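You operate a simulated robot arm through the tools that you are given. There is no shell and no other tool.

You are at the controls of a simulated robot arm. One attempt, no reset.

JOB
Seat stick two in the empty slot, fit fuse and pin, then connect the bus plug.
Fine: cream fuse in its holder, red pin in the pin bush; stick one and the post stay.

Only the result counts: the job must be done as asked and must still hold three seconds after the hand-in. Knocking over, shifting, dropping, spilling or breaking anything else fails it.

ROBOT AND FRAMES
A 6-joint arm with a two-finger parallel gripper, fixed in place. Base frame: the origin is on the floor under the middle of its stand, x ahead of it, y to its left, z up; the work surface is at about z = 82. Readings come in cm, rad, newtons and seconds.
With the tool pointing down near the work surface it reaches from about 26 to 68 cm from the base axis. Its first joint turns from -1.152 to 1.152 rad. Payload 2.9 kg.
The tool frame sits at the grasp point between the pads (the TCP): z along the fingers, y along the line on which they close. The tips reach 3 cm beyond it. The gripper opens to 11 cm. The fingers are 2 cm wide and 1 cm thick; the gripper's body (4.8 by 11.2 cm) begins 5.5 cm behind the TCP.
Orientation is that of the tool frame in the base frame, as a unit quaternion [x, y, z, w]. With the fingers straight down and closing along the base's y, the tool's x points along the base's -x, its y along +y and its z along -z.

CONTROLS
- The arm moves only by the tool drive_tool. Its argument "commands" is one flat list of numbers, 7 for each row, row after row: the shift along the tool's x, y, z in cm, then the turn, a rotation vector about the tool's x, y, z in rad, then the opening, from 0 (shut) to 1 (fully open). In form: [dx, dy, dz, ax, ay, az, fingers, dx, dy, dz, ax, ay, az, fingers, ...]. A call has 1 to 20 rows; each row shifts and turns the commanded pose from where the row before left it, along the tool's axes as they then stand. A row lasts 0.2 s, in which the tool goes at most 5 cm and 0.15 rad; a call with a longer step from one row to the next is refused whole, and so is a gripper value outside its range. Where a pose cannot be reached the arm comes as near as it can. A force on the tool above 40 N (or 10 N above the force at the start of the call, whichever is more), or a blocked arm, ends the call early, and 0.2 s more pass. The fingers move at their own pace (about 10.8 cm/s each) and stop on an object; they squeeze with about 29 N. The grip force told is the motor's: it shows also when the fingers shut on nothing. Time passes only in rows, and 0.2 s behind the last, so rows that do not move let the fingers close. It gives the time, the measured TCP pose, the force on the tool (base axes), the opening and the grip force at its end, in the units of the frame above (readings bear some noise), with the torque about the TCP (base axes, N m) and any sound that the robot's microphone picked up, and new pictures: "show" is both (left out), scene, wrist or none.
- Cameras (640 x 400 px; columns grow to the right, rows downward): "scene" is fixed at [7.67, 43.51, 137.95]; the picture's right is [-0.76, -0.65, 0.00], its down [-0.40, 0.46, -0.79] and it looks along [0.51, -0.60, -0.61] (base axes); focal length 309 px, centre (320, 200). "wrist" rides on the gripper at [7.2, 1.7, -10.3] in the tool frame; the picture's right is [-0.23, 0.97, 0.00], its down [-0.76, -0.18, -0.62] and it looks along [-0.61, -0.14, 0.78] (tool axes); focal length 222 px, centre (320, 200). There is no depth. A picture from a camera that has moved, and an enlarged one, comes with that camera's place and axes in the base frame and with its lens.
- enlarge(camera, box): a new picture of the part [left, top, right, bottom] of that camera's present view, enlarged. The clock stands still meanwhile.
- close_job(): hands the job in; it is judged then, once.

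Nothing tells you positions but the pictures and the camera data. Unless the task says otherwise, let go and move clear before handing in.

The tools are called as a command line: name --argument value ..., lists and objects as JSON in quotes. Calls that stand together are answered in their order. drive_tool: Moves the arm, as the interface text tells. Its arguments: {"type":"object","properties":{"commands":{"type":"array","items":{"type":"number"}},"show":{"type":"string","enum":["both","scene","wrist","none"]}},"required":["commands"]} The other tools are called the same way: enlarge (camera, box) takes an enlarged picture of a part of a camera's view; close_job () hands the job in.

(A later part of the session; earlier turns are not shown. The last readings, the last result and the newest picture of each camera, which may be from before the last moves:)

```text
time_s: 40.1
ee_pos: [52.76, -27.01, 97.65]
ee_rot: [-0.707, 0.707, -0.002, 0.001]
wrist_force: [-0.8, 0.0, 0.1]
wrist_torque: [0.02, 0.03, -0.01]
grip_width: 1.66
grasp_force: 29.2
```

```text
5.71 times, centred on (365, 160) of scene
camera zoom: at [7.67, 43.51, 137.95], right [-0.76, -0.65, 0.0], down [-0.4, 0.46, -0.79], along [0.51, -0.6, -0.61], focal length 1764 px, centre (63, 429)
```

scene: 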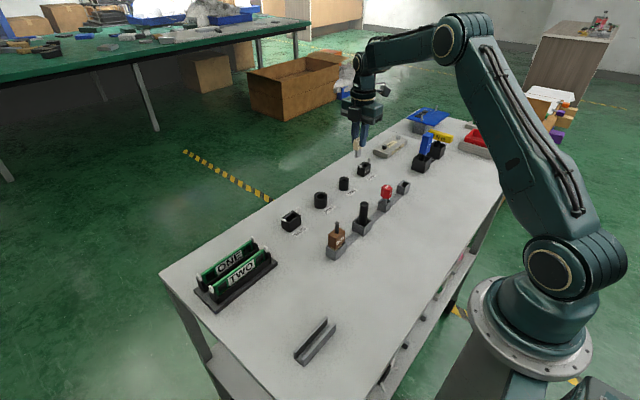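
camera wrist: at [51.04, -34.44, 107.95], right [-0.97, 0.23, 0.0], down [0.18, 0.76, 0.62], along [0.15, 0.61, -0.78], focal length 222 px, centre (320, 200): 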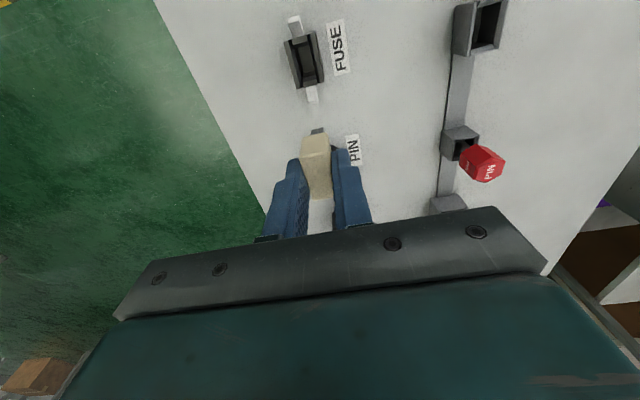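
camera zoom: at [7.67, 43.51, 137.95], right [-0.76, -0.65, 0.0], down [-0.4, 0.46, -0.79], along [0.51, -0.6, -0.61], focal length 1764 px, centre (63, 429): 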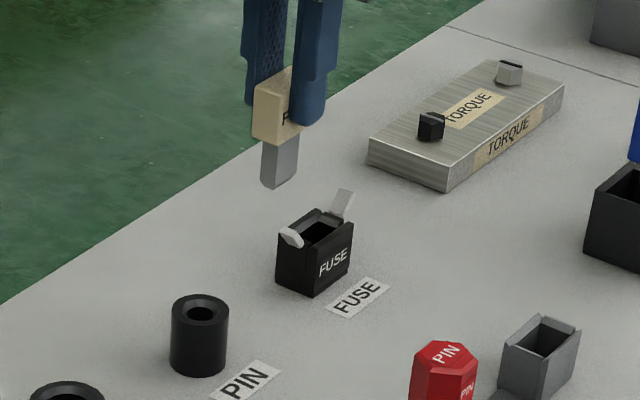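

enlarge --camera "wrist" --box '[265, 10, 345, 110]'

enlarge --camera "wrist" --box '[290, 120, 338, 160]'

enlarge --camera "scene" --box '[355, 155, 391, 183]'

```text
4.00 times, centred on (305, 60) of wrist
camera zoom: at [51.03, -34.45, 107.96], right [-0.97, 0.23, 0.0], down [0.18, 0.76, 0.62], along [0.15, 0.61, -0.78], focal length 888 px, centre (380, 760)
```

zoom: 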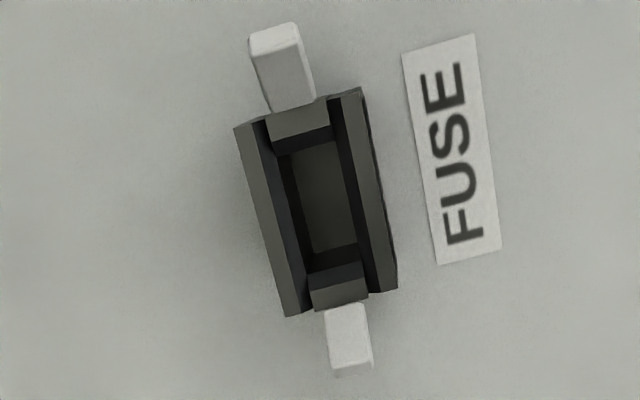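

```text
10.00 times, centred on (314, 140) of wrist
camera zoom: at [51.03, -34.45, 107.96], right [-0.97, 0.23, 0.0], down [0.18, 0.76, 0.62], along [0.15, 0.61, -0.78], focal length 2221 px, centre (380, 800)
```

zoom: 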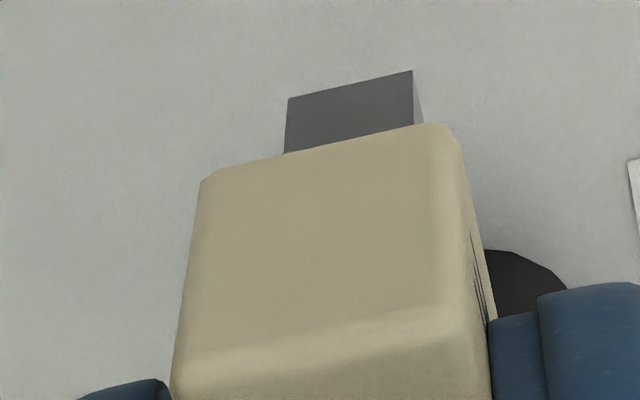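

```text
14.29 times, centred on (373, 169) of scene
camera zoom: at [7.67, 43.51, 137.95], right [-0.76, -0.65, 0.0], down [-0.4, 0.46, -0.79], along [0.51, -0.6, -0.61], focal length 4410 px, centre (-437, 643)
```

zoom: 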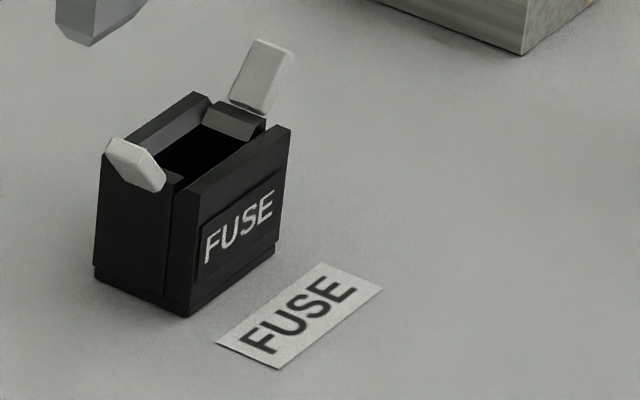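

The holder's centre is about (52.92, −32.04), rim z≈85.3. The fuse blade (~1×2 cm) reaches about 7 cm below the TCP. I'll move over the holder at a safe height and check.

drive_tool --commands '[1.65, -0.04, 0.4, 0, 0, 0, 0, 1.65, -0.04, 0.4, 0, 0, 0, 0, 1.66, -0.03, 0.4, 0, 0, 0, 0, 0, 0, 0.4, 0, 0, 0, 0, 0, 0, 0, 0, 0, 0, 0, 0, 0, 0, 0, 0, 0, 0]'

enlarge --camera "wrist" --box '[260, 80, 372, 180]'

enlarge --camera "scene" --box '[345, 130, 395, 185]'

```text
time_s: 41.5
ee_pos: [52.7, -32.23, 96.09]
ee_rot: [-0.706, 0.708, -0.001, 0.0]
wrist_force: [-0.4, 0.2, 0.5]
wrist_torque: [0.01, 0.0, -0.01]
grip_width: 1.67
grasp_force: 28.4
camera wrist: at [50.99, -39.46, 106.41], right [-0.97, 0.23, 0.0], down [0.18, 0.76, 0.62], along [0.15, 0.61, -0.78], focal length 222 px, centre (320, 200)
```

scene: 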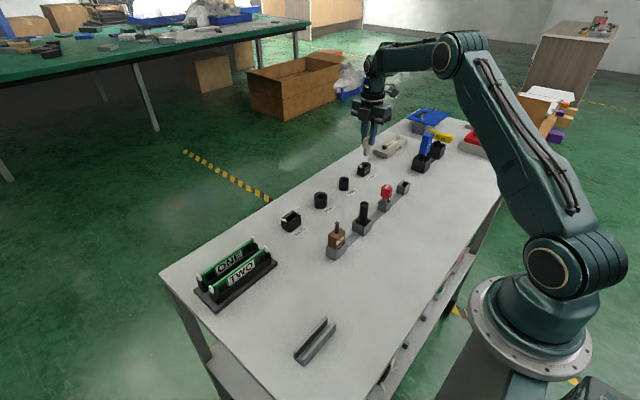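
wrist: 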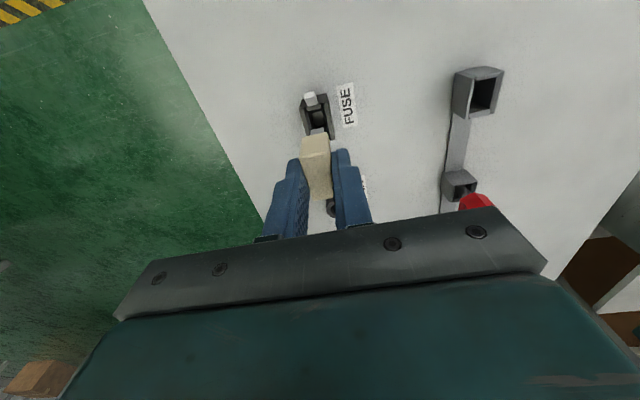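

```text
4.00 times, centred on (316, 130) of wrist
camera zoom: at [50.99, -39.46, 106.41], right [-0.97, 0.23, 0.0], down [0.18, 0.76, 0.62], along [0.15, 0.61, -0.78], focal length 888 px, centre (336, 480)
```

zoom: 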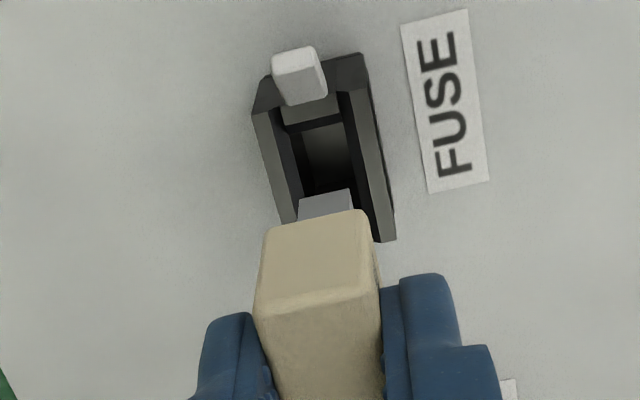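

```text
7.27 times, centred on (370, 158) of scene
camera zoom: at [7.67, 43.51, 137.95], right [-0.76, -0.65, 0.0], down [-0.4, 0.46, -0.79], along [0.51, -0.6, -0.61], focal length 2245 px, centre (-44, 509)
```

zoom: 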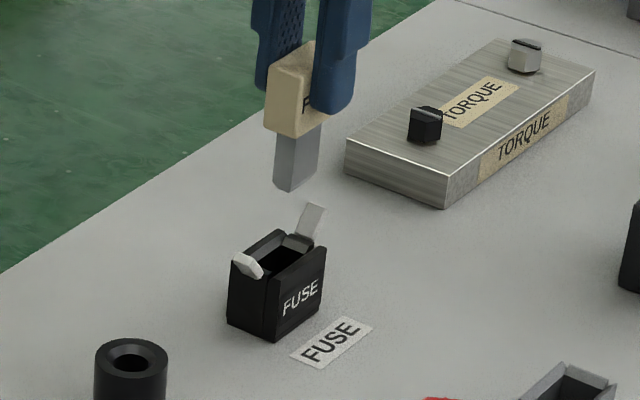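

enlarge --camera "scene" --box '[359, 158, 379, 178]'

enlarge --camera "scene" --box '[355, 135, 385, 180]'

```text
16.00 times, centred on (369, 168) of scene
camera zoom: at [7.67, 43.51, 137.95], right [-0.76, -0.65, 0.0], down [-0.4, 0.46, -0.79], along [0.51, -0.6, -0.61], focal length 4939 px, centre (-464, 712)
```

zoom: 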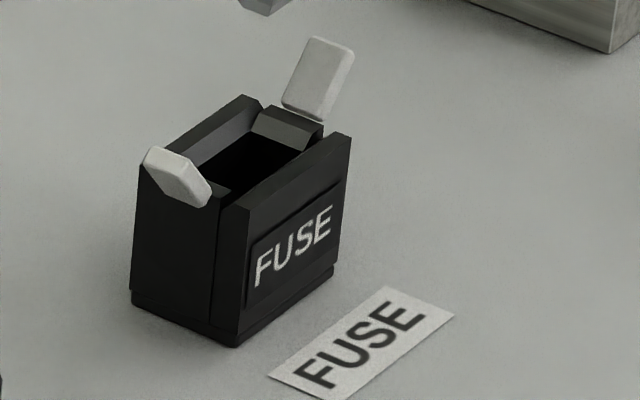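

```text
8.89 times, centred on (370, 158) of scene
camera zoom: at [7.67, 43.51, 137.95], right [-0.76, -0.65, 0.0], down [-0.4, 0.46, -0.79], along [0.51, -0.6, -0.61], focal length 2744 px, centre (-124, 578)
```

zoom: 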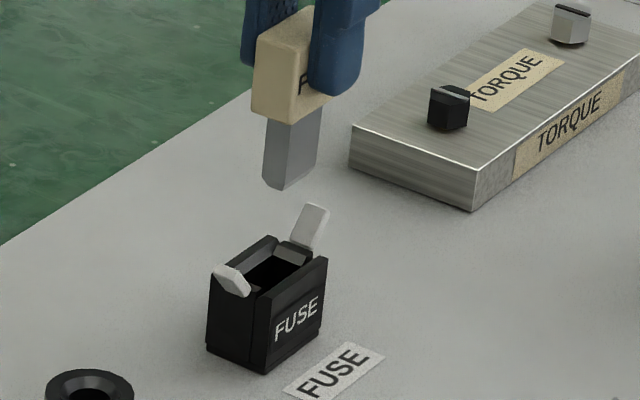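

Blade and holder agree in both cameras; the blade needs about +0.2 cm in x and +0.06 in y. I'll correct that and descend to just above the rim.

drive_tool --commands '[-0.06, -0.2, 0.8, 0, 0, 0, 0, 0, 0, 0.8, 0, 0, 0, 0, 0, 0, 0.8, 0, 0, 0, 0, 0, 0, 0.6, 0, 0, 0, 0, 0, 0, 0, 0, 0, 0, 0, 0, 0, 0, 0, 0, 0, 0]' --show "none"

enlarge --camera "wrist" --box '[260, 80, 372, 180]'

enlarge --camera "scene" --box '[355, 145, 385, 180]'

```text
time_s: 42.9
ee_pos: [52.84, -31.98, 93.16]
ee_rot: [-0.706, 0.708, -0.001, 0.001]
wrist_force: [-1.0, 0.0, -0.1]
wrist_torque: [0.04, -0.01, -0.01]
grip_width: 1.66
grasp_force: 28.9
```

```text
4.00 times, centred on (316, 130) of wrist
camera zoom: at [51.2, -39.3, 103.42], right [-0.97, 0.23, 0.0], down [0.18, 0.76, 0.62], along [0.15, 0.61, -0.78], focal length 888 px, centre (336, 480)
```

zoom: 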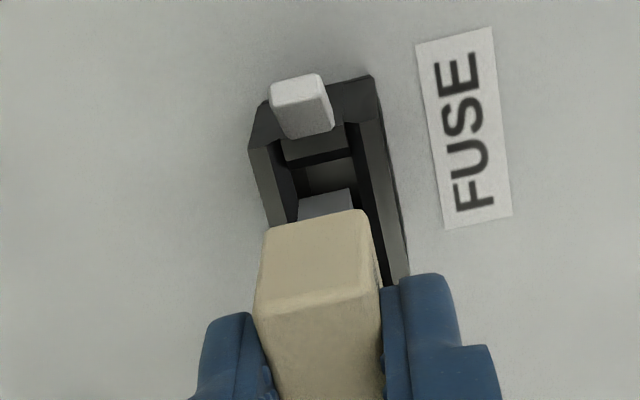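

```text
11.43 times, centred on (370, 162) of scene
camera zoom: at [7.67, 43.51, 137.95], right [-0.76, -0.65, 0.0], down [-0.4, 0.46, -0.79], along [0.51, -0.6, -0.61], focal length 3528 px, centre (-251, 629)
```

zoom: 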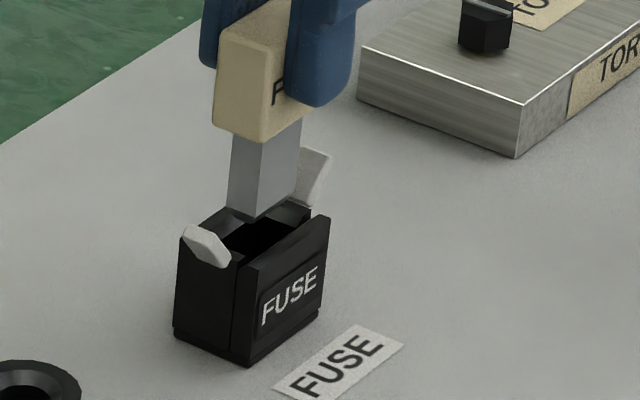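

Blade and slot centres coincide within about 0.05 cm. I'll lower slowly into the mouth and watch the force.

drive_tool --commands '[0, 0, 0.4, 0, 0, 0, 0, 0, 0, 0.4, 0, 0, 0, 0, 0, 0, 0.3, 0, 0, 0, 0, 0, 0, 0.2, 0, 0, 0, 0, 0, 0, 0, 0, 0, 0, 0]' --show "none"

enlarge --camera "wrist" --box '[260, 80, 372, 180]'

enlarge --camera "scene" --box '[355, 145, 385, 180]'

```text
time_s: 44.1
ee_pos: [52.97, -31.96, 91.79]
ee_rot: [-0.706, 0.708, -0.001, 0.002]
wrist_force: [0.5, 0.0, -0.8]
wrist_torque: [0.01, -0.02, 0.0]
grip_width: 1.65
grasp_force: 28.7
```

```text
4.00 times, centred on (316, 130) of wrist
camera zoom: at [51.2, -39.33, 102.11], right [-0.97, 0.23, 0.0], down [0.18, 0.76, 0.62], along [0.15, 0.61, -0.78], focal length 888 px, centre (336, 480)
```

zoom: 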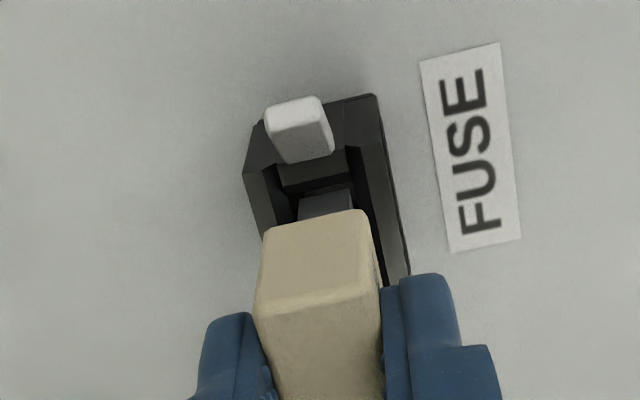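

```text
11.43 times, centred on (370, 162) of scene
camera zoom: at [7.67, 43.51, 137.95], right [-0.76, -0.65, 0.0], down [-0.4, 0.46, -0.79], along [0.51, -0.6, -0.61], focal length 3528 px, centre (-251, 629)
```

zoom: 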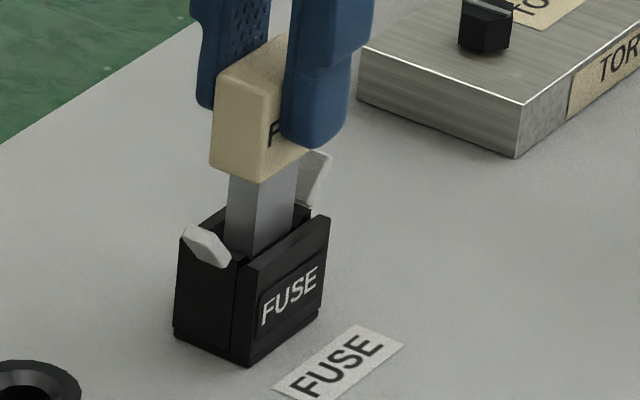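

drive_tool --commands '[0, 0, 0.3, 0, 0, 0, 0, 0, 0, 0.3, 0, 0, 0, 0, 0, 0, 0.3, 0, 0, 0, 0, 0, 0, 0.2, 0, 0, 0, 0, 0, 0, 0, 0, 0, 0, 0]' --show "none"

enlarge --camera "scene" --box '[355, 145, 385, 180]'

```text
time_s: 45.3
ee_pos: [52.85, -32.09, 90.64]
ee_rot: [-0.706, 0.708, 0.0, 0.001]
wrist_force: [0.5, 0.2, 0.1]
wrist_torque: [0.0, 0.01, 0.0]
grip_width: 1.67
grasp_force: 29.5
```

```text
11.43 times, centred on (370, 162) of scene
camera zoom: at [7.67, 43.51, 137.95], right [-0.76, -0.65, 0.0], down [-0.4, 0.46, -0.79], along [0.51, -0.6, -0.61], focal length 3528 px, centre (-251, 629)
```

zoom: 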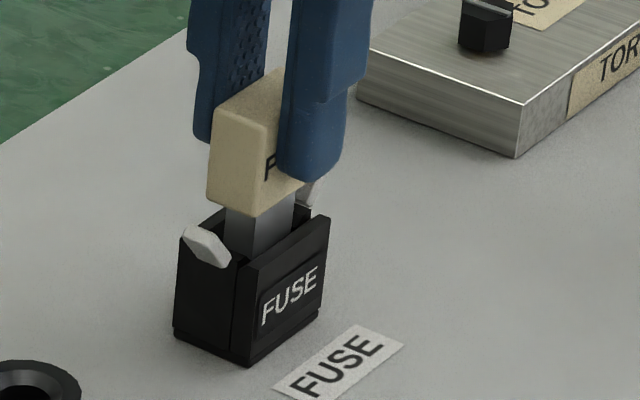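

drive_tool --commands '[0, 0, 0.25, 0, 0, 0, 0, 0, 0, 0.25, 0, 0, 0, 0, 0, 0, 0.2, 0, 0, 0, 0, 0, 0, 0.15, 0, 0, 0, 0, 0, 0, 0.15, 0, 0, 0, 0, 0, 0, 0, 0, 0, 0, 0]' --show "none"

enlarge --camera "scene" --box '[355, 145, 385, 180]'

enlarge --camera "wrist" --box '[260, 80, 372, 180]'

```text
time_s: 46.7
ee_pos: [53.06, -32.09, 89.69]
ee_rot: [-0.707, 0.708, -0.002, 0.003]
wrist_force: [0.3, -0.8, 2.5]
wrist_torque: [0.01, 0.03, 0.0]
grip_width: 1.66
grasp_force: 28.7
```

```text
11.43 times, centred on (370, 162) of scene
camera zoom: at [7.66, 43.52, 137.95], right [-0.76, -0.65, 0.0], down [-0.4, 0.46, -0.79], along [0.51, -0.6, -0.61], focal length 3528 px, centre (-251, 629)
```

zoom: 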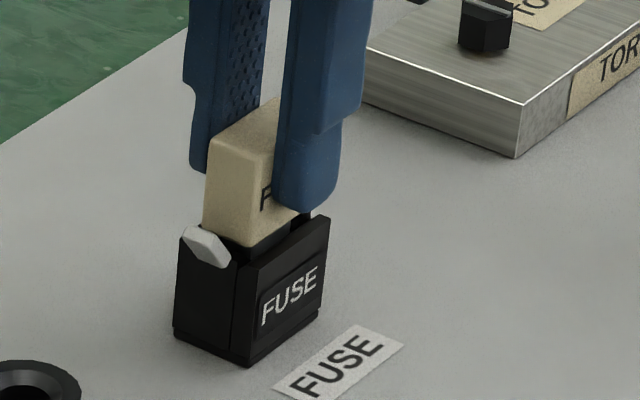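

```text
4.00 times, centred on (316, 130) of wrist
camera zoom: at [51.26, -39.36, 100.02], right [-0.97, 0.23, 0.0], down [0.18, 0.76, 0.62], along [0.15, 0.61, -0.78], focal length 888 px, centre (336, 480)
```

zoom: 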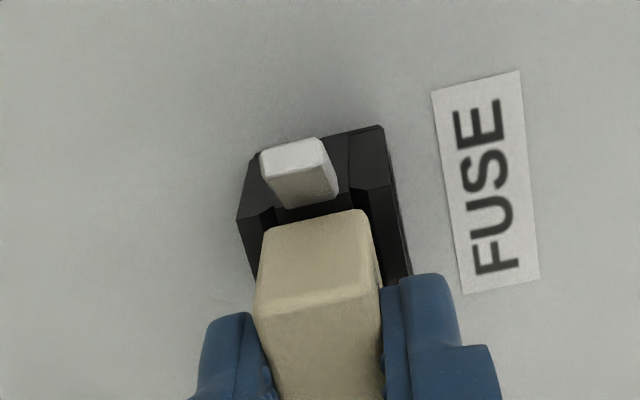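

drive_tool --commands '[0, 0, 0.15, 0, 0, 0, 0, 0, 0, 0.15, 0, 0, 0, 0, 0, 0, 0.15, 0, 0, 0, 0, 0, 0, 0, 0, 0, 0, 0]' --show "none"

enlarge --camera "scene" --box '[355, 145, 385, 180]'

enlarge --camera "wrist" --box '[260, 80, 372, 180]'

```text
time_s: 47.7
ee_pos: [52.93, -32.07, 89.4]
ee_rot: [-0.706, 0.708, -0.001, 0.002]
wrist_force: [-8.7, -1.7, 20.6]
wrist_torque: [-0.08, 0.25, 0.05]
grip_width: 1.66
grasp_force: 28.2
```

```text
11.43 times, centred on (370, 162) of scene
camera zoom: at [7.62, 43.53, 137.94], right [-0.76, -0.65, 0.0], down [-0.4, 0.46, -0.79], along [0.51, -0.6, -0.61], focal length 3528 px, centre (-251, 629)
```

zoom: 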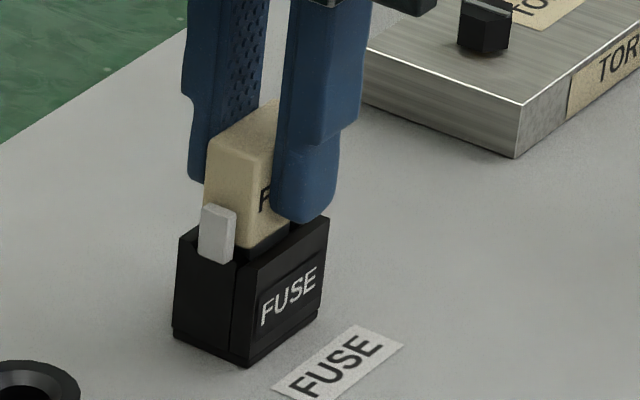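

```text
4.00 times, centred on (316, 130) of wrist
camera zoom: at [51.24, -39.36, 99.68], right [-0.97, 0.23, -0.01], down [0.18, 0.76, 0.62], along [0.15, 0.61, -0.78], focal length 888 px, centre (336, 480)
```

zoom: 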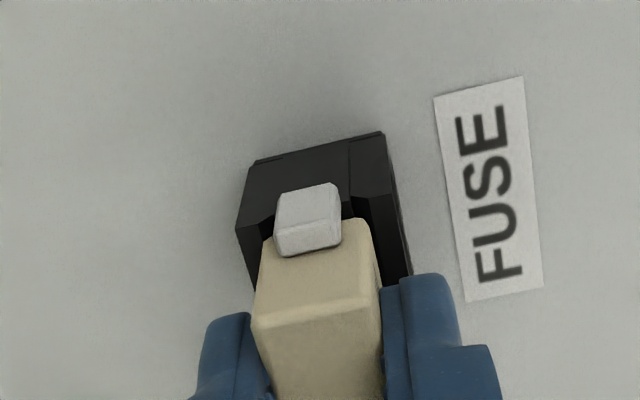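

Both latches have come up and the force is 20 N. I'll open, rise and press the top with closed fingers to verify seating.

drive_tool --commands '[0, 0, 0, 0, 0, 0, 0.2, 0, 0, 0, 0, 0, 0, 0.3, 0, 0, 0, 0, 0, 0, 0.3, 0, 0, -1.5, 0, 0, 0, 0.3, 0, 0, -2, 0, 0, 0, 0.3, 0, 0, -1, 0, 0, 0, 0.3, 0, 0, 0, 0, 0, 0, 0, 0, 0, 0, 0, 0, 0, 0, 0, 0, 0, 0, 0, 0, 0]'

enlarge --camera "scene" --box '[350, 140, 390, 185]'

enlarge --camera "wrist" --box '[250, 60, 378, 180]'

```text
time_s: 49.7
ee_pos: [53.1, -32.02, 93.62]
ee_rot: [-0.707, 0.708, -0.001, 0.001]
wrist_force: [0.1, -0.5, -0.1]
wrist_torque: [0.01, 0.0, 0.02]
grip_width: 0.0
grasp_force: 29.0
camera wrist: at [51.3, -39.38, 104.04], right [-0.97, 0.23, 0.0], down [0.18, 0.76, 0.62], along [0.15, 0.61, -0.78], focal length 222 px, centre (320, 200)
```

scene: 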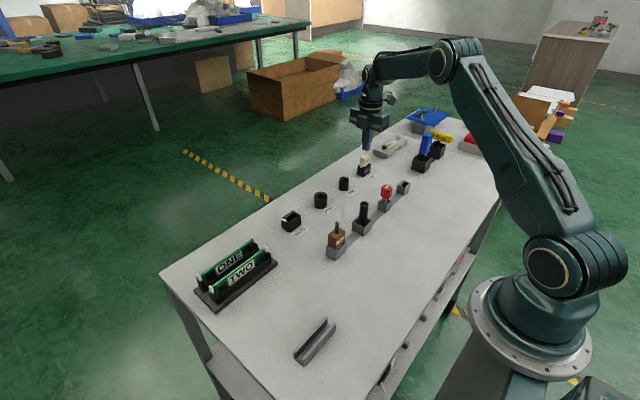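
wrist: 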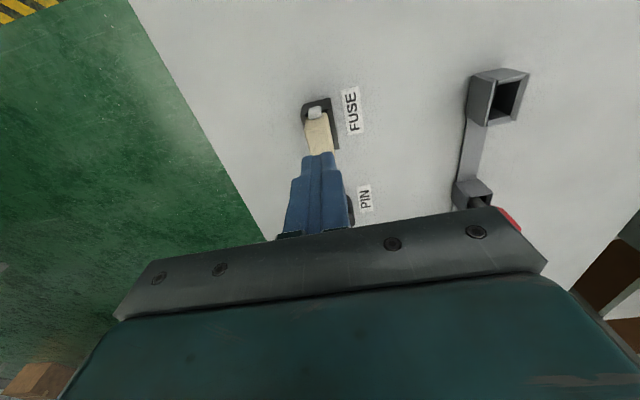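

```text
8.89 times, centred on (370, 162) of scene
camera zoom: at [7.67, 43.51, 137.95], right [-0.76, -0.65, 0.0], down [-0.4, 0.46, -0.79], along [0.51, -0.6, -0.61], focal length 2744 px, centre (-124, 533)
```

zoom: 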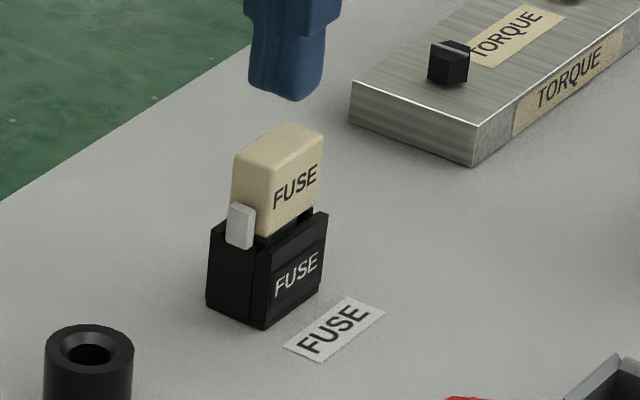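

```text
3.33 times, centred on (314, 120) of wrist
camera zoom: at [51.3, -39.38, 104.04], right [-0.97, 0.23, 0.0], down [0.18, 0.76, 0.62], along [0.15, 0.61, -0.78], focal length 740 px, centre (340, 467)
```

zoom: 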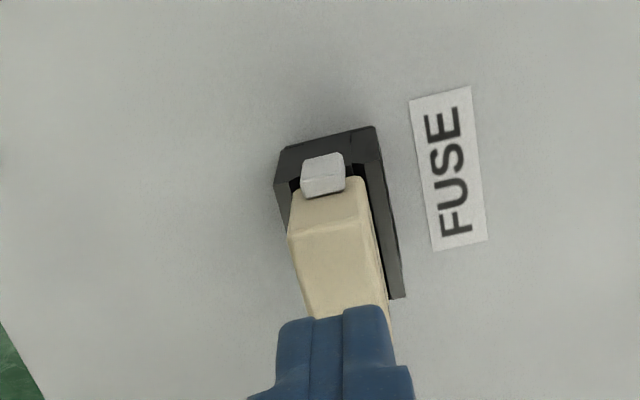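

drive_tool --commands '[0, 0, 1.1, 0, 0, 0, 0, 0, 0, 1.1, 0, 0, 0, 0, 0, 0, 0.2, 0, 0, 0, 0, 0, 0, 0.1, 0, 0, 0, 0, 0, 0, 0.1, 0, 0, 0, 0, 0, 0, 0.1, 0, 0, 0, 0, 0, 0, 0.1, 0, 0, 0, 0, 0, 0, 0.1, 0, 0, 0, 0]' --show "none"

enlarge --camera "scene" --box '[350, 140, 390, 185]'

```text
time_s: 51.0
ee_pos: [53.11, -32.15, 91.63]
ee_rot: [-0.707, 0.708, -0.004, 0.003]
wrist_force: [-3.2, 2.1, 6.1]
wrist_torque: [0.09, 0.12, 0.0]
grip_width: 0.0
grasp_force: 28.6
stopped in row 6: the force on the tool passed its limit at 41 N (the readings are from after the stop); the commanded pose is now the measured one
```

```text
8.89 times, centred on (370, 162) of scene
camera zoom: at [7.65, 43.52, 137.94], right [-0.76, -0.65, 0.0], down [-0.4, 0.46, -0.79], along [0.51, -0.6, -0.61], focal length 2744 px, centre (-124, 533)
```

zoom: 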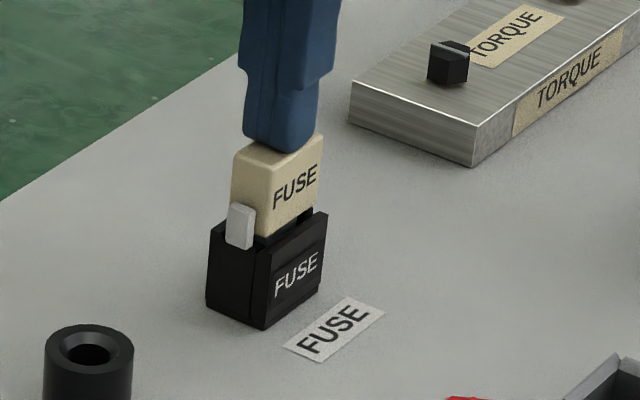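

The fuse held 41 N without moving, so it is seated. I'll rise and go over the red pin.

drive_tool --commands '[0, 0, -2, 0, 0, 0, 0, 0, 0, -4, 0, 0, 0, 0, 0, 0, -4, 0, 0, 0, 0.3, -2.8, 3.0, 0, 0, 0, 0, 0.5, -2.8, 3.0, 0, 0, 0, 0, 0.5, -2.8, 3.0, 0, 0, 0, 0, 0.5, -2.8, 3.0, 0, 0, 0, 0, 0.5, -2.8, 3.0, 0, 0, 0, 0, 0.5, 0, 0, 0, 0, 0, 0, 0.5, 0, 0, 0, 0, 0, 0, 0.5]'

enlarge --camera "scene" --box '[350, 140, 420, 220]'

enlarge --camera "wrist" --box '[270, 90, 398, 190]'

```text
time_s: 53.2
ee_pos: [37.87, -18.01, 101.31]
ee_rot: [-0.707, 0.707, -0.004, 0.003]
wrist_force: [0.9, 0.0, -0.3]
wrist_torque: [-0.01, 0.0, -0.03]
grip_width: 5.47
grasp_force: 0.1
camera wrist: at [36.19, -25.38, 111.69], right [-0.97, 0.23, -0.01], down [0.17, 0.76, 0.62], along [0.15, 0.61, -0.78], focal length 222 px, centre (320, 200)
```

scene: 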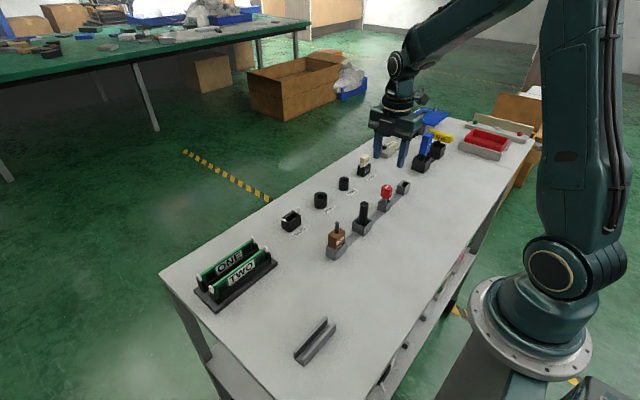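
wrist: 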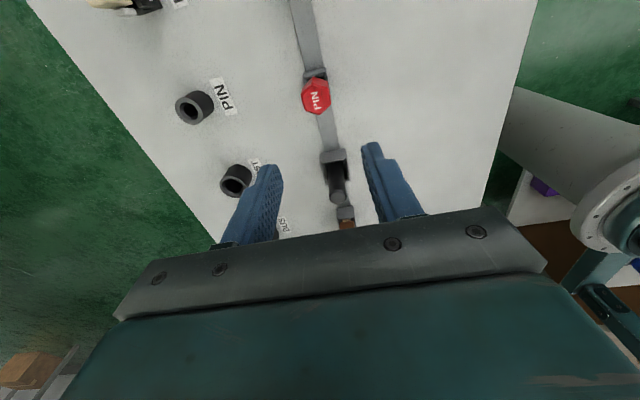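

```text
5.00 times, centred on (385, 180) of scene
camera zoom: at [7.67, 43.51, 137.95], right [-0.76, -0.65, 0.0], down [-0.4, 0.46, -0.79], along [0.51, -0.6, -0.61], focal length 1543 px, centre (-5, 300)
```

zoom: 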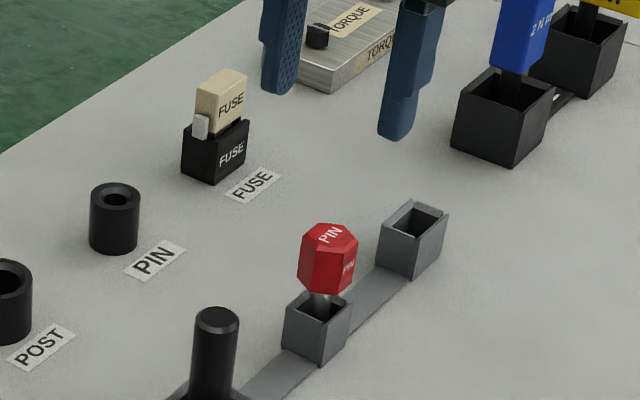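

```text
4.00 times, centred on (334, 140) of wrist
camera zoom: at [36.19, -25.38, 111.69], right [-0.97, 0.23, -0.01], down [0.17, 0.76, 0.62], along [0.15, 0.61, -0.78], focal length 888 px, centre (264, 440)
```

zoom: 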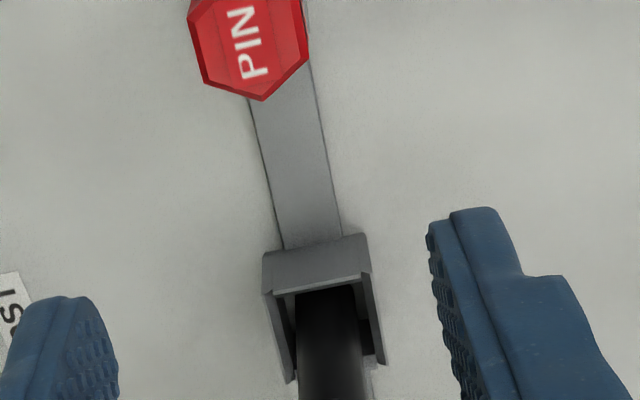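

drive_tool --commands '[0, 0, 0, -0.0095, 0, 0, 0.5, 0, 0, 0, 0, 0, 0, 0.5, 0, 0, 0, 0, 0, 0, 0.5]' --show "none"

enlarge --camera "wrist" --box '[284, 60, 348, 125]'

enlarge --camera "scene" --box '[372, 180, 402, 220]'

enlarge --camera "wrist" --box '[160, 70, 250, 140]'

```text
time_s: 54.0
ee_pos: [38.03, -18.14, 101.41]
ee_rot: [-0.707, 0.707, 0.0, -0.001]
wrist_force: [-0.8, 0.0, -0.2]
wrist_torque: [-0.03, -0.01, 0.03]
grip_width: 5.52
grasp_force: 0.0
```

```text
6.15 times, centred on (316, 92) of wrist
camera zoom: at [36.31, -25.38, 111.73], right [-0.97, 0.23, 0.0], down [0.18, 0.76, 0.62], along [0.14, 0.61, -0.78], focal length 1367 px, centre (345, 862)
```

zoom: 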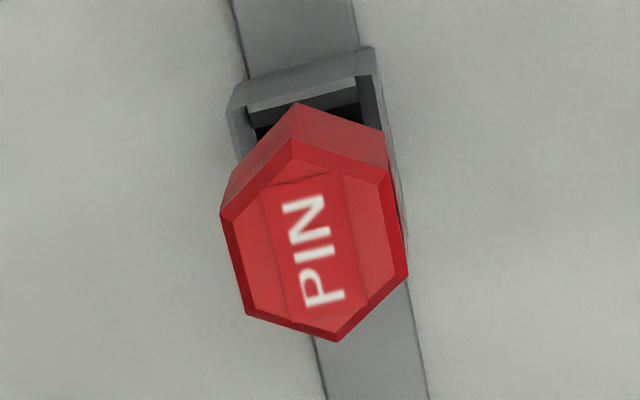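

```text
10.00 times, centred on (387, 200) of scene
camera zoom: at [7.67, 43.51, 137.95], right [-0.76, -0.65, 0.0], down [-0.4, 0.46, -0.79], along [0.51, -0.6, -0.61], focal length 3087 px, centre (-350, 200)
```

zoom: 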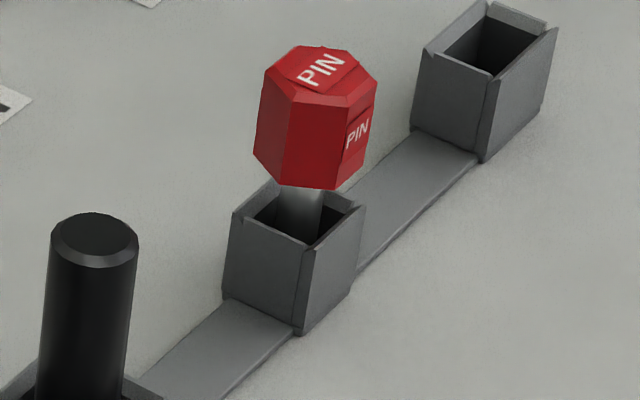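

```text
5.71 times, centred on (205, 105) of wrist
camera zoom: at [36.31, -25.38, 111.73], right [-0.97, 0.23, 0.0], down [0.18, 0.76, 0.62], along [0.14, 0.61, -0.78], focal length 1269 px, centre (977, 743)
```

zoom: 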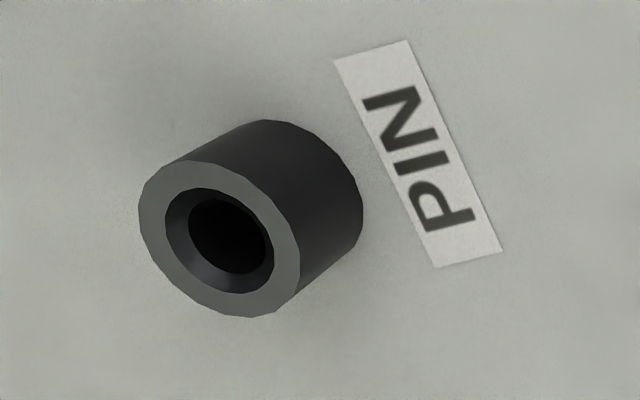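

The pin head is hexagonal with flats facing ±x, about 2.4 cm across, centred at (38.0, −20.0), top z≈89.6. The pin bush is near (53.0, −21.0). I'll come down over the head and check.

drive_tool --commands '[0.93, 0, 2.0, 0, 0, 0, 0.5, 0.93, 0, 2.5, 0, 0, 0, 0.5, 0, 0, 2.5, 0, 0, 0, 0.5, 0, 0, 0, 0, 0, 0, 0.5, 0, 0, 0, 0, 0, 0, 0.5]' --show "none"

enlarge --camera "wrist" --box '[240, 80, 400, 220]'

enlarge --camera "scene" --box '[362, 160, 412, 220]'

```text
time_s: 55.2
ee_pos: [37.89, -20.03, 94.54]
ee_rot: [-0.707, 0.707, -0.001, 0.0]
wrist_force: [-0.1, 0.2, 0.5]
wrist_torque: [-0.02, 0.04, 0.02]
grip_width: 5.49
grasp_force: 0.1
```

```text
2.86 times, centred on (320, 150) of wrist
camera zoom: at [36.31, -27.15, 104.79], right [-0.97, 0.23, 0.0], down [0.18, 0.76, 0.62], along [0.14, 0.61, -0.78], focal length 635 px, centre (320, 343)
```

zoom: 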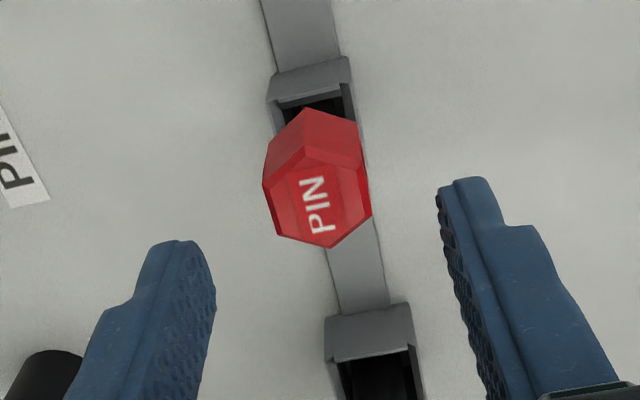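

```text
6.67 times, centred on (387, 190) of scene
camera zoom: at [7.67, 43.51, 137.95], right [-0.76, -0.65, 0.0], down [-0.4, 0.46, -0.79], along [0.51, -0.6, -0.61], focal length 2058 px, centre (-127, 267)
```

zoom: 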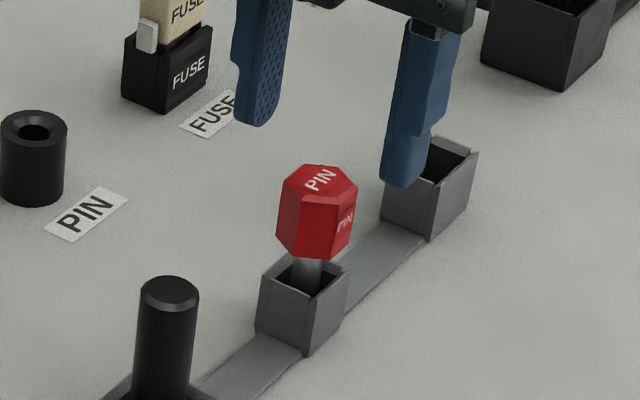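

drive_tool --commands '[0.07, 0, 1.5, 0, 0, 0, 0.5, 0, 0, 1.5, 0, 0, 0, 0.5, 0, 0, 1.4, 0, 0, 0, 0.5, 0, 0, 0, 0, 0, 0, 0.5, 0, 0, 0, 0, 0, 0, 0.5]' --show "none"

enlarge --camera "wrist" --box '[240, 100, 400, 220]'

enlarge --camera "scene" --box '[362, 160, 412, 220]'

```text
time_s: 56.4
ee_pos: [37.9, -19.81, 89.93]
ee_rot: [0.708, -0.707, 0.001, 0.001]
wrist_force: [0.8, -0.2, 0.1]
wrist_torque: [0.03, 0.0, 0.03]
grip_width: 5.5
grasp_force: 0.1
```

```text
3.33 times, centred on (320, 160) of wrist
camera zoom: at [36.32, -27.23, 100.29], right [-0.97, 0.23, 0.0], down [0.18, 0.76, 0.62], along [0.14, 0.61, -0.78], focal length 740 px, centre (320, 333)
```

zoom: 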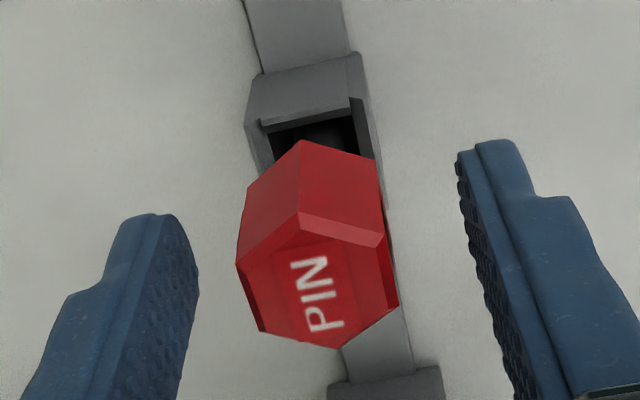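

```text
6.67 times, centred on (387, 190) of scene
camera zoom: at [7.67, 43.51, 137.95], right [-0.76, -0.65, 0.0], down [-0.4, 0.46, -0.79], along [0.51, -0.6, -0.61], focal length 2058 px, centre (-127, 267)
```

zoom: 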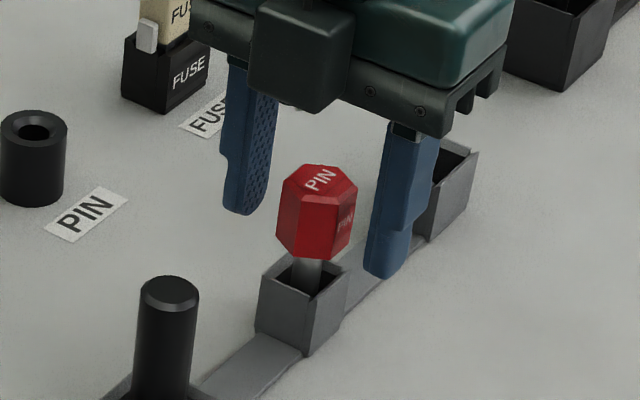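

drive_tool --commands '[0, 0, 0, 0, 0, 0, 0.35, 0, 0, 0, 0, 0, 0, 0.25, 0, 0, 0, 0, 0, 0, 0.1, 0, 0, 0, 0, 0, 0, 0, 0, 0, 0, 0, 0, 0, 0]' --show "none"

enlarge --camera "wrist" --box '[240, 100, 400, 220]'

enlarge --camera "scene" --box '[362, 160, 412, 220]'

```text
time_s: 57.6
ee_pos: [37.89, -19.84, 89.99]
ee_rot: [-0.707, 0.707, 0.0, 0.0]
wrist_force: [0.2, 0.0, 0.2]
wrist_torque: [-0.03, -0.02, 0.03]
grip_width: 2.49
grasp_force: 29.8
```

```text
3.33 times, centred on (320, 160) of wrist
camera zoom: at [36.32, -27.23, 100.3], right [-0.97, 0.23, 0.0], down [0.18, 0.76, 0.62], along [0.14, 0.61, -0.78], focal length 740 px, centre (320, 333)
```

zoom: 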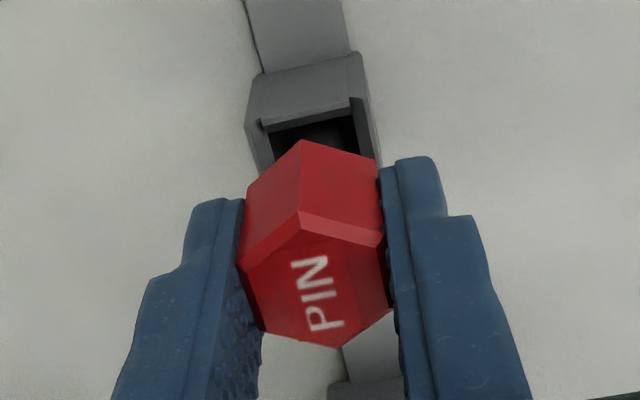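

```text
6.67 times, centred on (387, 190) of scene
camera zoom: at [7.67, 43.51, 137.95], right [-0.76, -0.65, 0.0], down [-0.4, 0.46, -0.79], along [0.51, -0.6, -0.61], focal length 2058 px, centre (-127, 267)
```

zoom: 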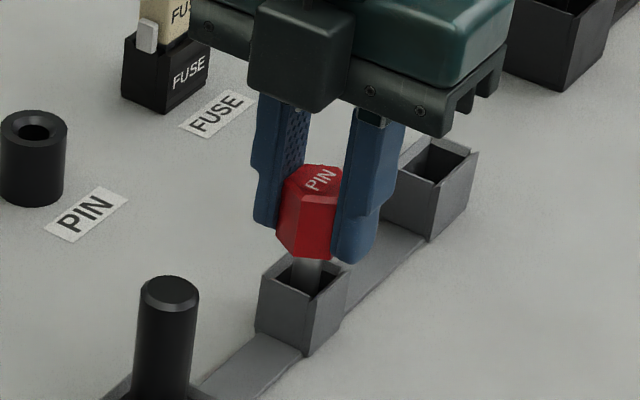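

Gripped at 2.49 cm across the flats. Lifting.

drive_tool --commands '[0, 0, -0.4, 0, 0, 0, 0, 0, 0, -0.8, 0, 0, 0, 0, 0, 0, -1.5, 0, 0, 0, 0, 0, 0, -2, 0, 0, 0, 0, 0, 0, -2, 0, 0, 0, 0, 0, 0, -1.3, 0, 0, 0, 0, 0, 0, 0, 0, 0, 0, 0, 0, 0, 0, 0, 0, 0, 0]'

enlarge --camera "scene" --box '[352, 130, 422, 220]'

enlarge --camera "wrist" --box '[240, 100, 400, 220]'

```text
time_s: 59.4
ee_pos: [37.95, -19.89, 97.98]
ee_rot: [0.707, -0.707, 0.001, 0.001]
wrist_force: [0.4, -0.2, -0.1]
wrist_torque: [0.0, -0.02, 0.01]
grip_width: 2.55
grasp_force: 29.1
camera wrist: at [36.31, -27.21, 108.32], right [-0.97, 0.23, 0.0], down [0.18, 0.76, 0.62], along [0.14, 0.61, -0.78], focal length 222 px, centre (320, 200)
```

scene: 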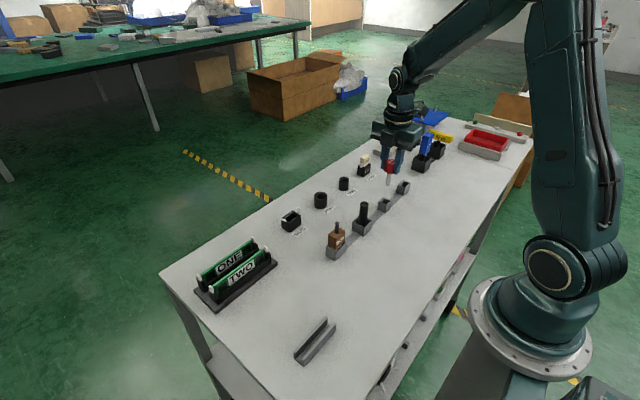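
wrist: 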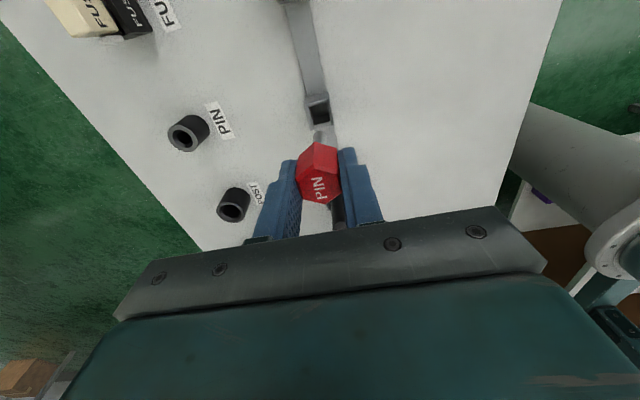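

```text
4.44 times, centred on (387, 175) of scene
camera zoom: at [7.67, 43.51, 137.95], right [-0.76, -0.65, 0.0], down [-0.4, 0.46, -0.79], along [0.51, -0.6, -0.61], focal length 1372 px, centre (22, 311)
```

zoom: 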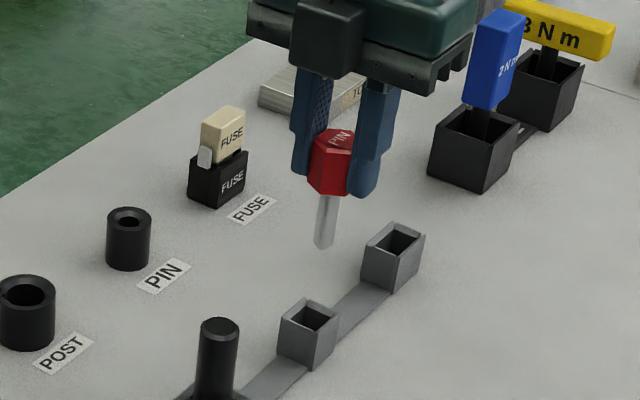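

```text
3.33 times, centred on (320, 160) of wrist
camera zoom: at [36.31, -27.21, 108.32], right [-0.97, 0.23, 0.0], down [0.18, 0.76, 0.62], along [0.14, 0.61, -0.78], focal length 740 px, centre (320, 333)
```

zoom: 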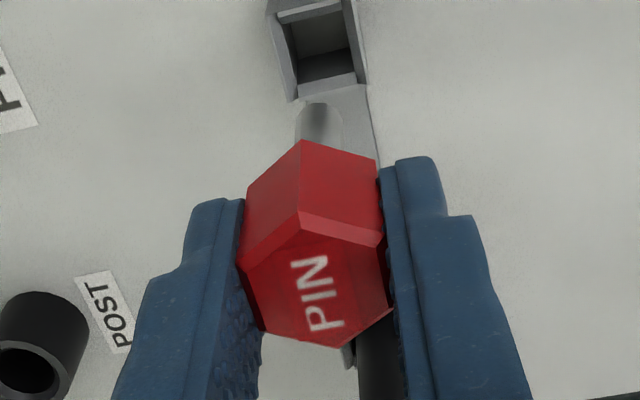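

drive_tool --commands '[-0.87, -3.75, 0, 0, 0, 0, 0, -0.87, -3.75, 0, 0, 0, 0, 0, -0.87, -3.75, 0, 0, 0, 0, 0, -0.87, -3.75, 0, 0, 0, 0, 0, 0, 0, 0, 0, 0, 0, 0, 0, 0, 0, 0, 0, 0, 0]' --show "wrist"

enlarge --camera "wrist" --box '[260, 20, 360, 120]'

enlarge --camera "wrist" --box '[280, 110, 360, 170]'

enlarge --camera "scene" --box '[325, 135, 375, 200]'

```text
time_s: 60.8
ee_pos: [52.81, -16.71, 97.71]
ee_rot: [-0.706, 0.708, 0.0, 0.0]
wrist_force: [0.2, 0.0, -0.5]
wrist_torque: [-0.02, -0.03, -0.02]
grip_width: 2.53
grasp_force: 29.1
camera wrist: at [51.17, -23.89, 108.17], right [-0.97, 0.23, 0.0], down [0.18, 0.76, 0.62], along [0.14, 0.61, -0.78], focal length 222 px, centre (320, 200)
```

wrist: 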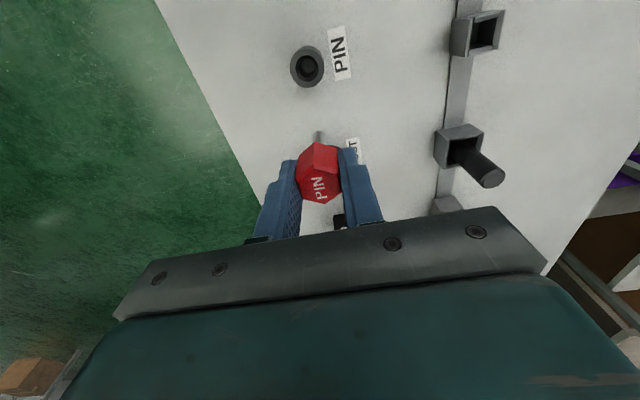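

```text
4.00 times, centred on (310, 70) of wrist
camera zoom: at [51.17, -23.89, 108.17], right [-0.97, 0.23, 0.0], down [0.18, 0.76, 0.62], along [0.14, 0.61, -0.78], focal length 888 px, centre (360, 720)
```

zoom: 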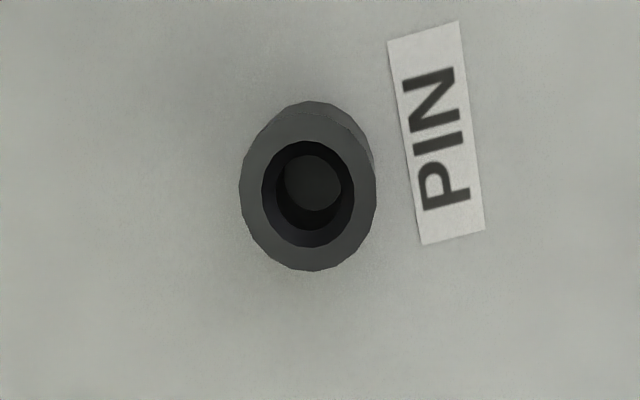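

```text
6.67 times, centred on (320, 140) of wrist
camera zoom: at [51.17, -23.89, 108.17], right [-0.97, 0.23, 0.0], down [0.18, 0.76, 0.62], along [0.14, 0.61, -0.78], focal length 1481 px, centre (320, 600)
```

zoom: 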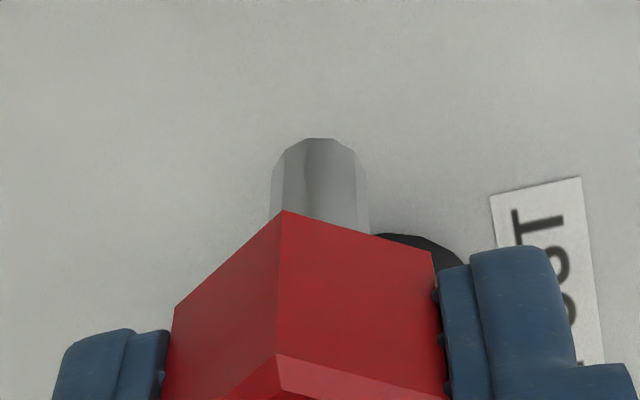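

```text
6.15 times, centred on (350, 168) of scene
camera zoom: at [7.67, 43.51, 137.95], right [-0.76, -0.65, 0.0], down [-0.4, 0.46, -0.79], along [0.51, -0.6, -0.61], focal length 1900 px, centre (135, 400)
```

zoom: 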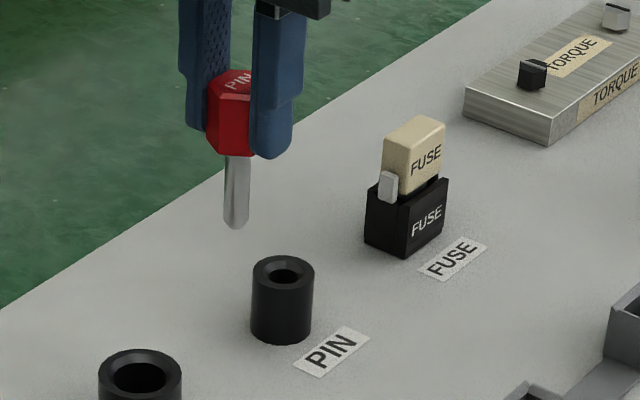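

The bush centre is about (53.02, −21.0), top z≈85.4, with a chamfered hole. I'll bring the pin over it, just above.

drive_tool --commands '[2.2, -0.07, 0.5, 0, 0, 0, 0, 2.15, -0.07, 0.5, 0, 0, 0, 0, 0, 0, 0.8, 0, 0, 0, 0, 0, 0, 0.8, 0, 0, 0, 0, 0, 0, 0.7, 0, 0, 0, 0, 0, 0, 0, 0, 0, 0, 0, 0, 0, 0, 0, 0, 0, 0]' --show "none"

enlarge --camera "wrist" --box '[270, 90, 370, 170]'

enlarge --camera "scene" --box '[325, 145, 365, 195]'

```text
time_s: 62.4
ee_pos: [53.1, -20.93, 94.7]
ee_rot: [-0.707, 0.707, 0.0, -0.001]
wrist_force: [0.0, -0.1, -0.4]
wrist_torque: [-0.02, 0.01, 0.02]
grip_width: 2.51
grasp_force: 28.9
```

```text
5.00 times, centred on (320, 130) of wrist
camera zoom: at [51.44, -28.15, 105.02], right [-0.97, 0.23, 0.0], down [0.18, 0.76, 0.62], along [0.14, 0.61, -0.78], focal length 1111 px, centre (320, 550)
```

zoom: 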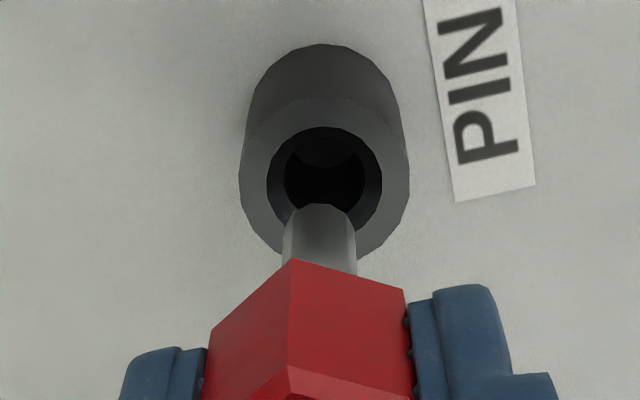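

```text
8.00 times, centred on (345, 170) of scene
camera zoom: at [7.67, 43.51, 137.95], right [-0.76, -0.65, 0.0], down [-0.4, 0.46, -0.79], along [0.51, -0.6, -0.61], focal length 2469 px, centre (120, 440)
```

zoom: 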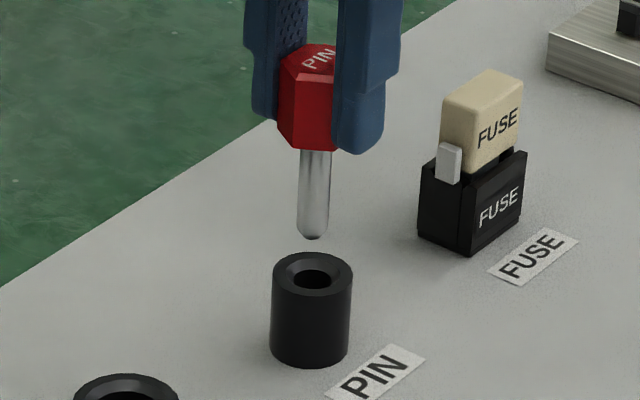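

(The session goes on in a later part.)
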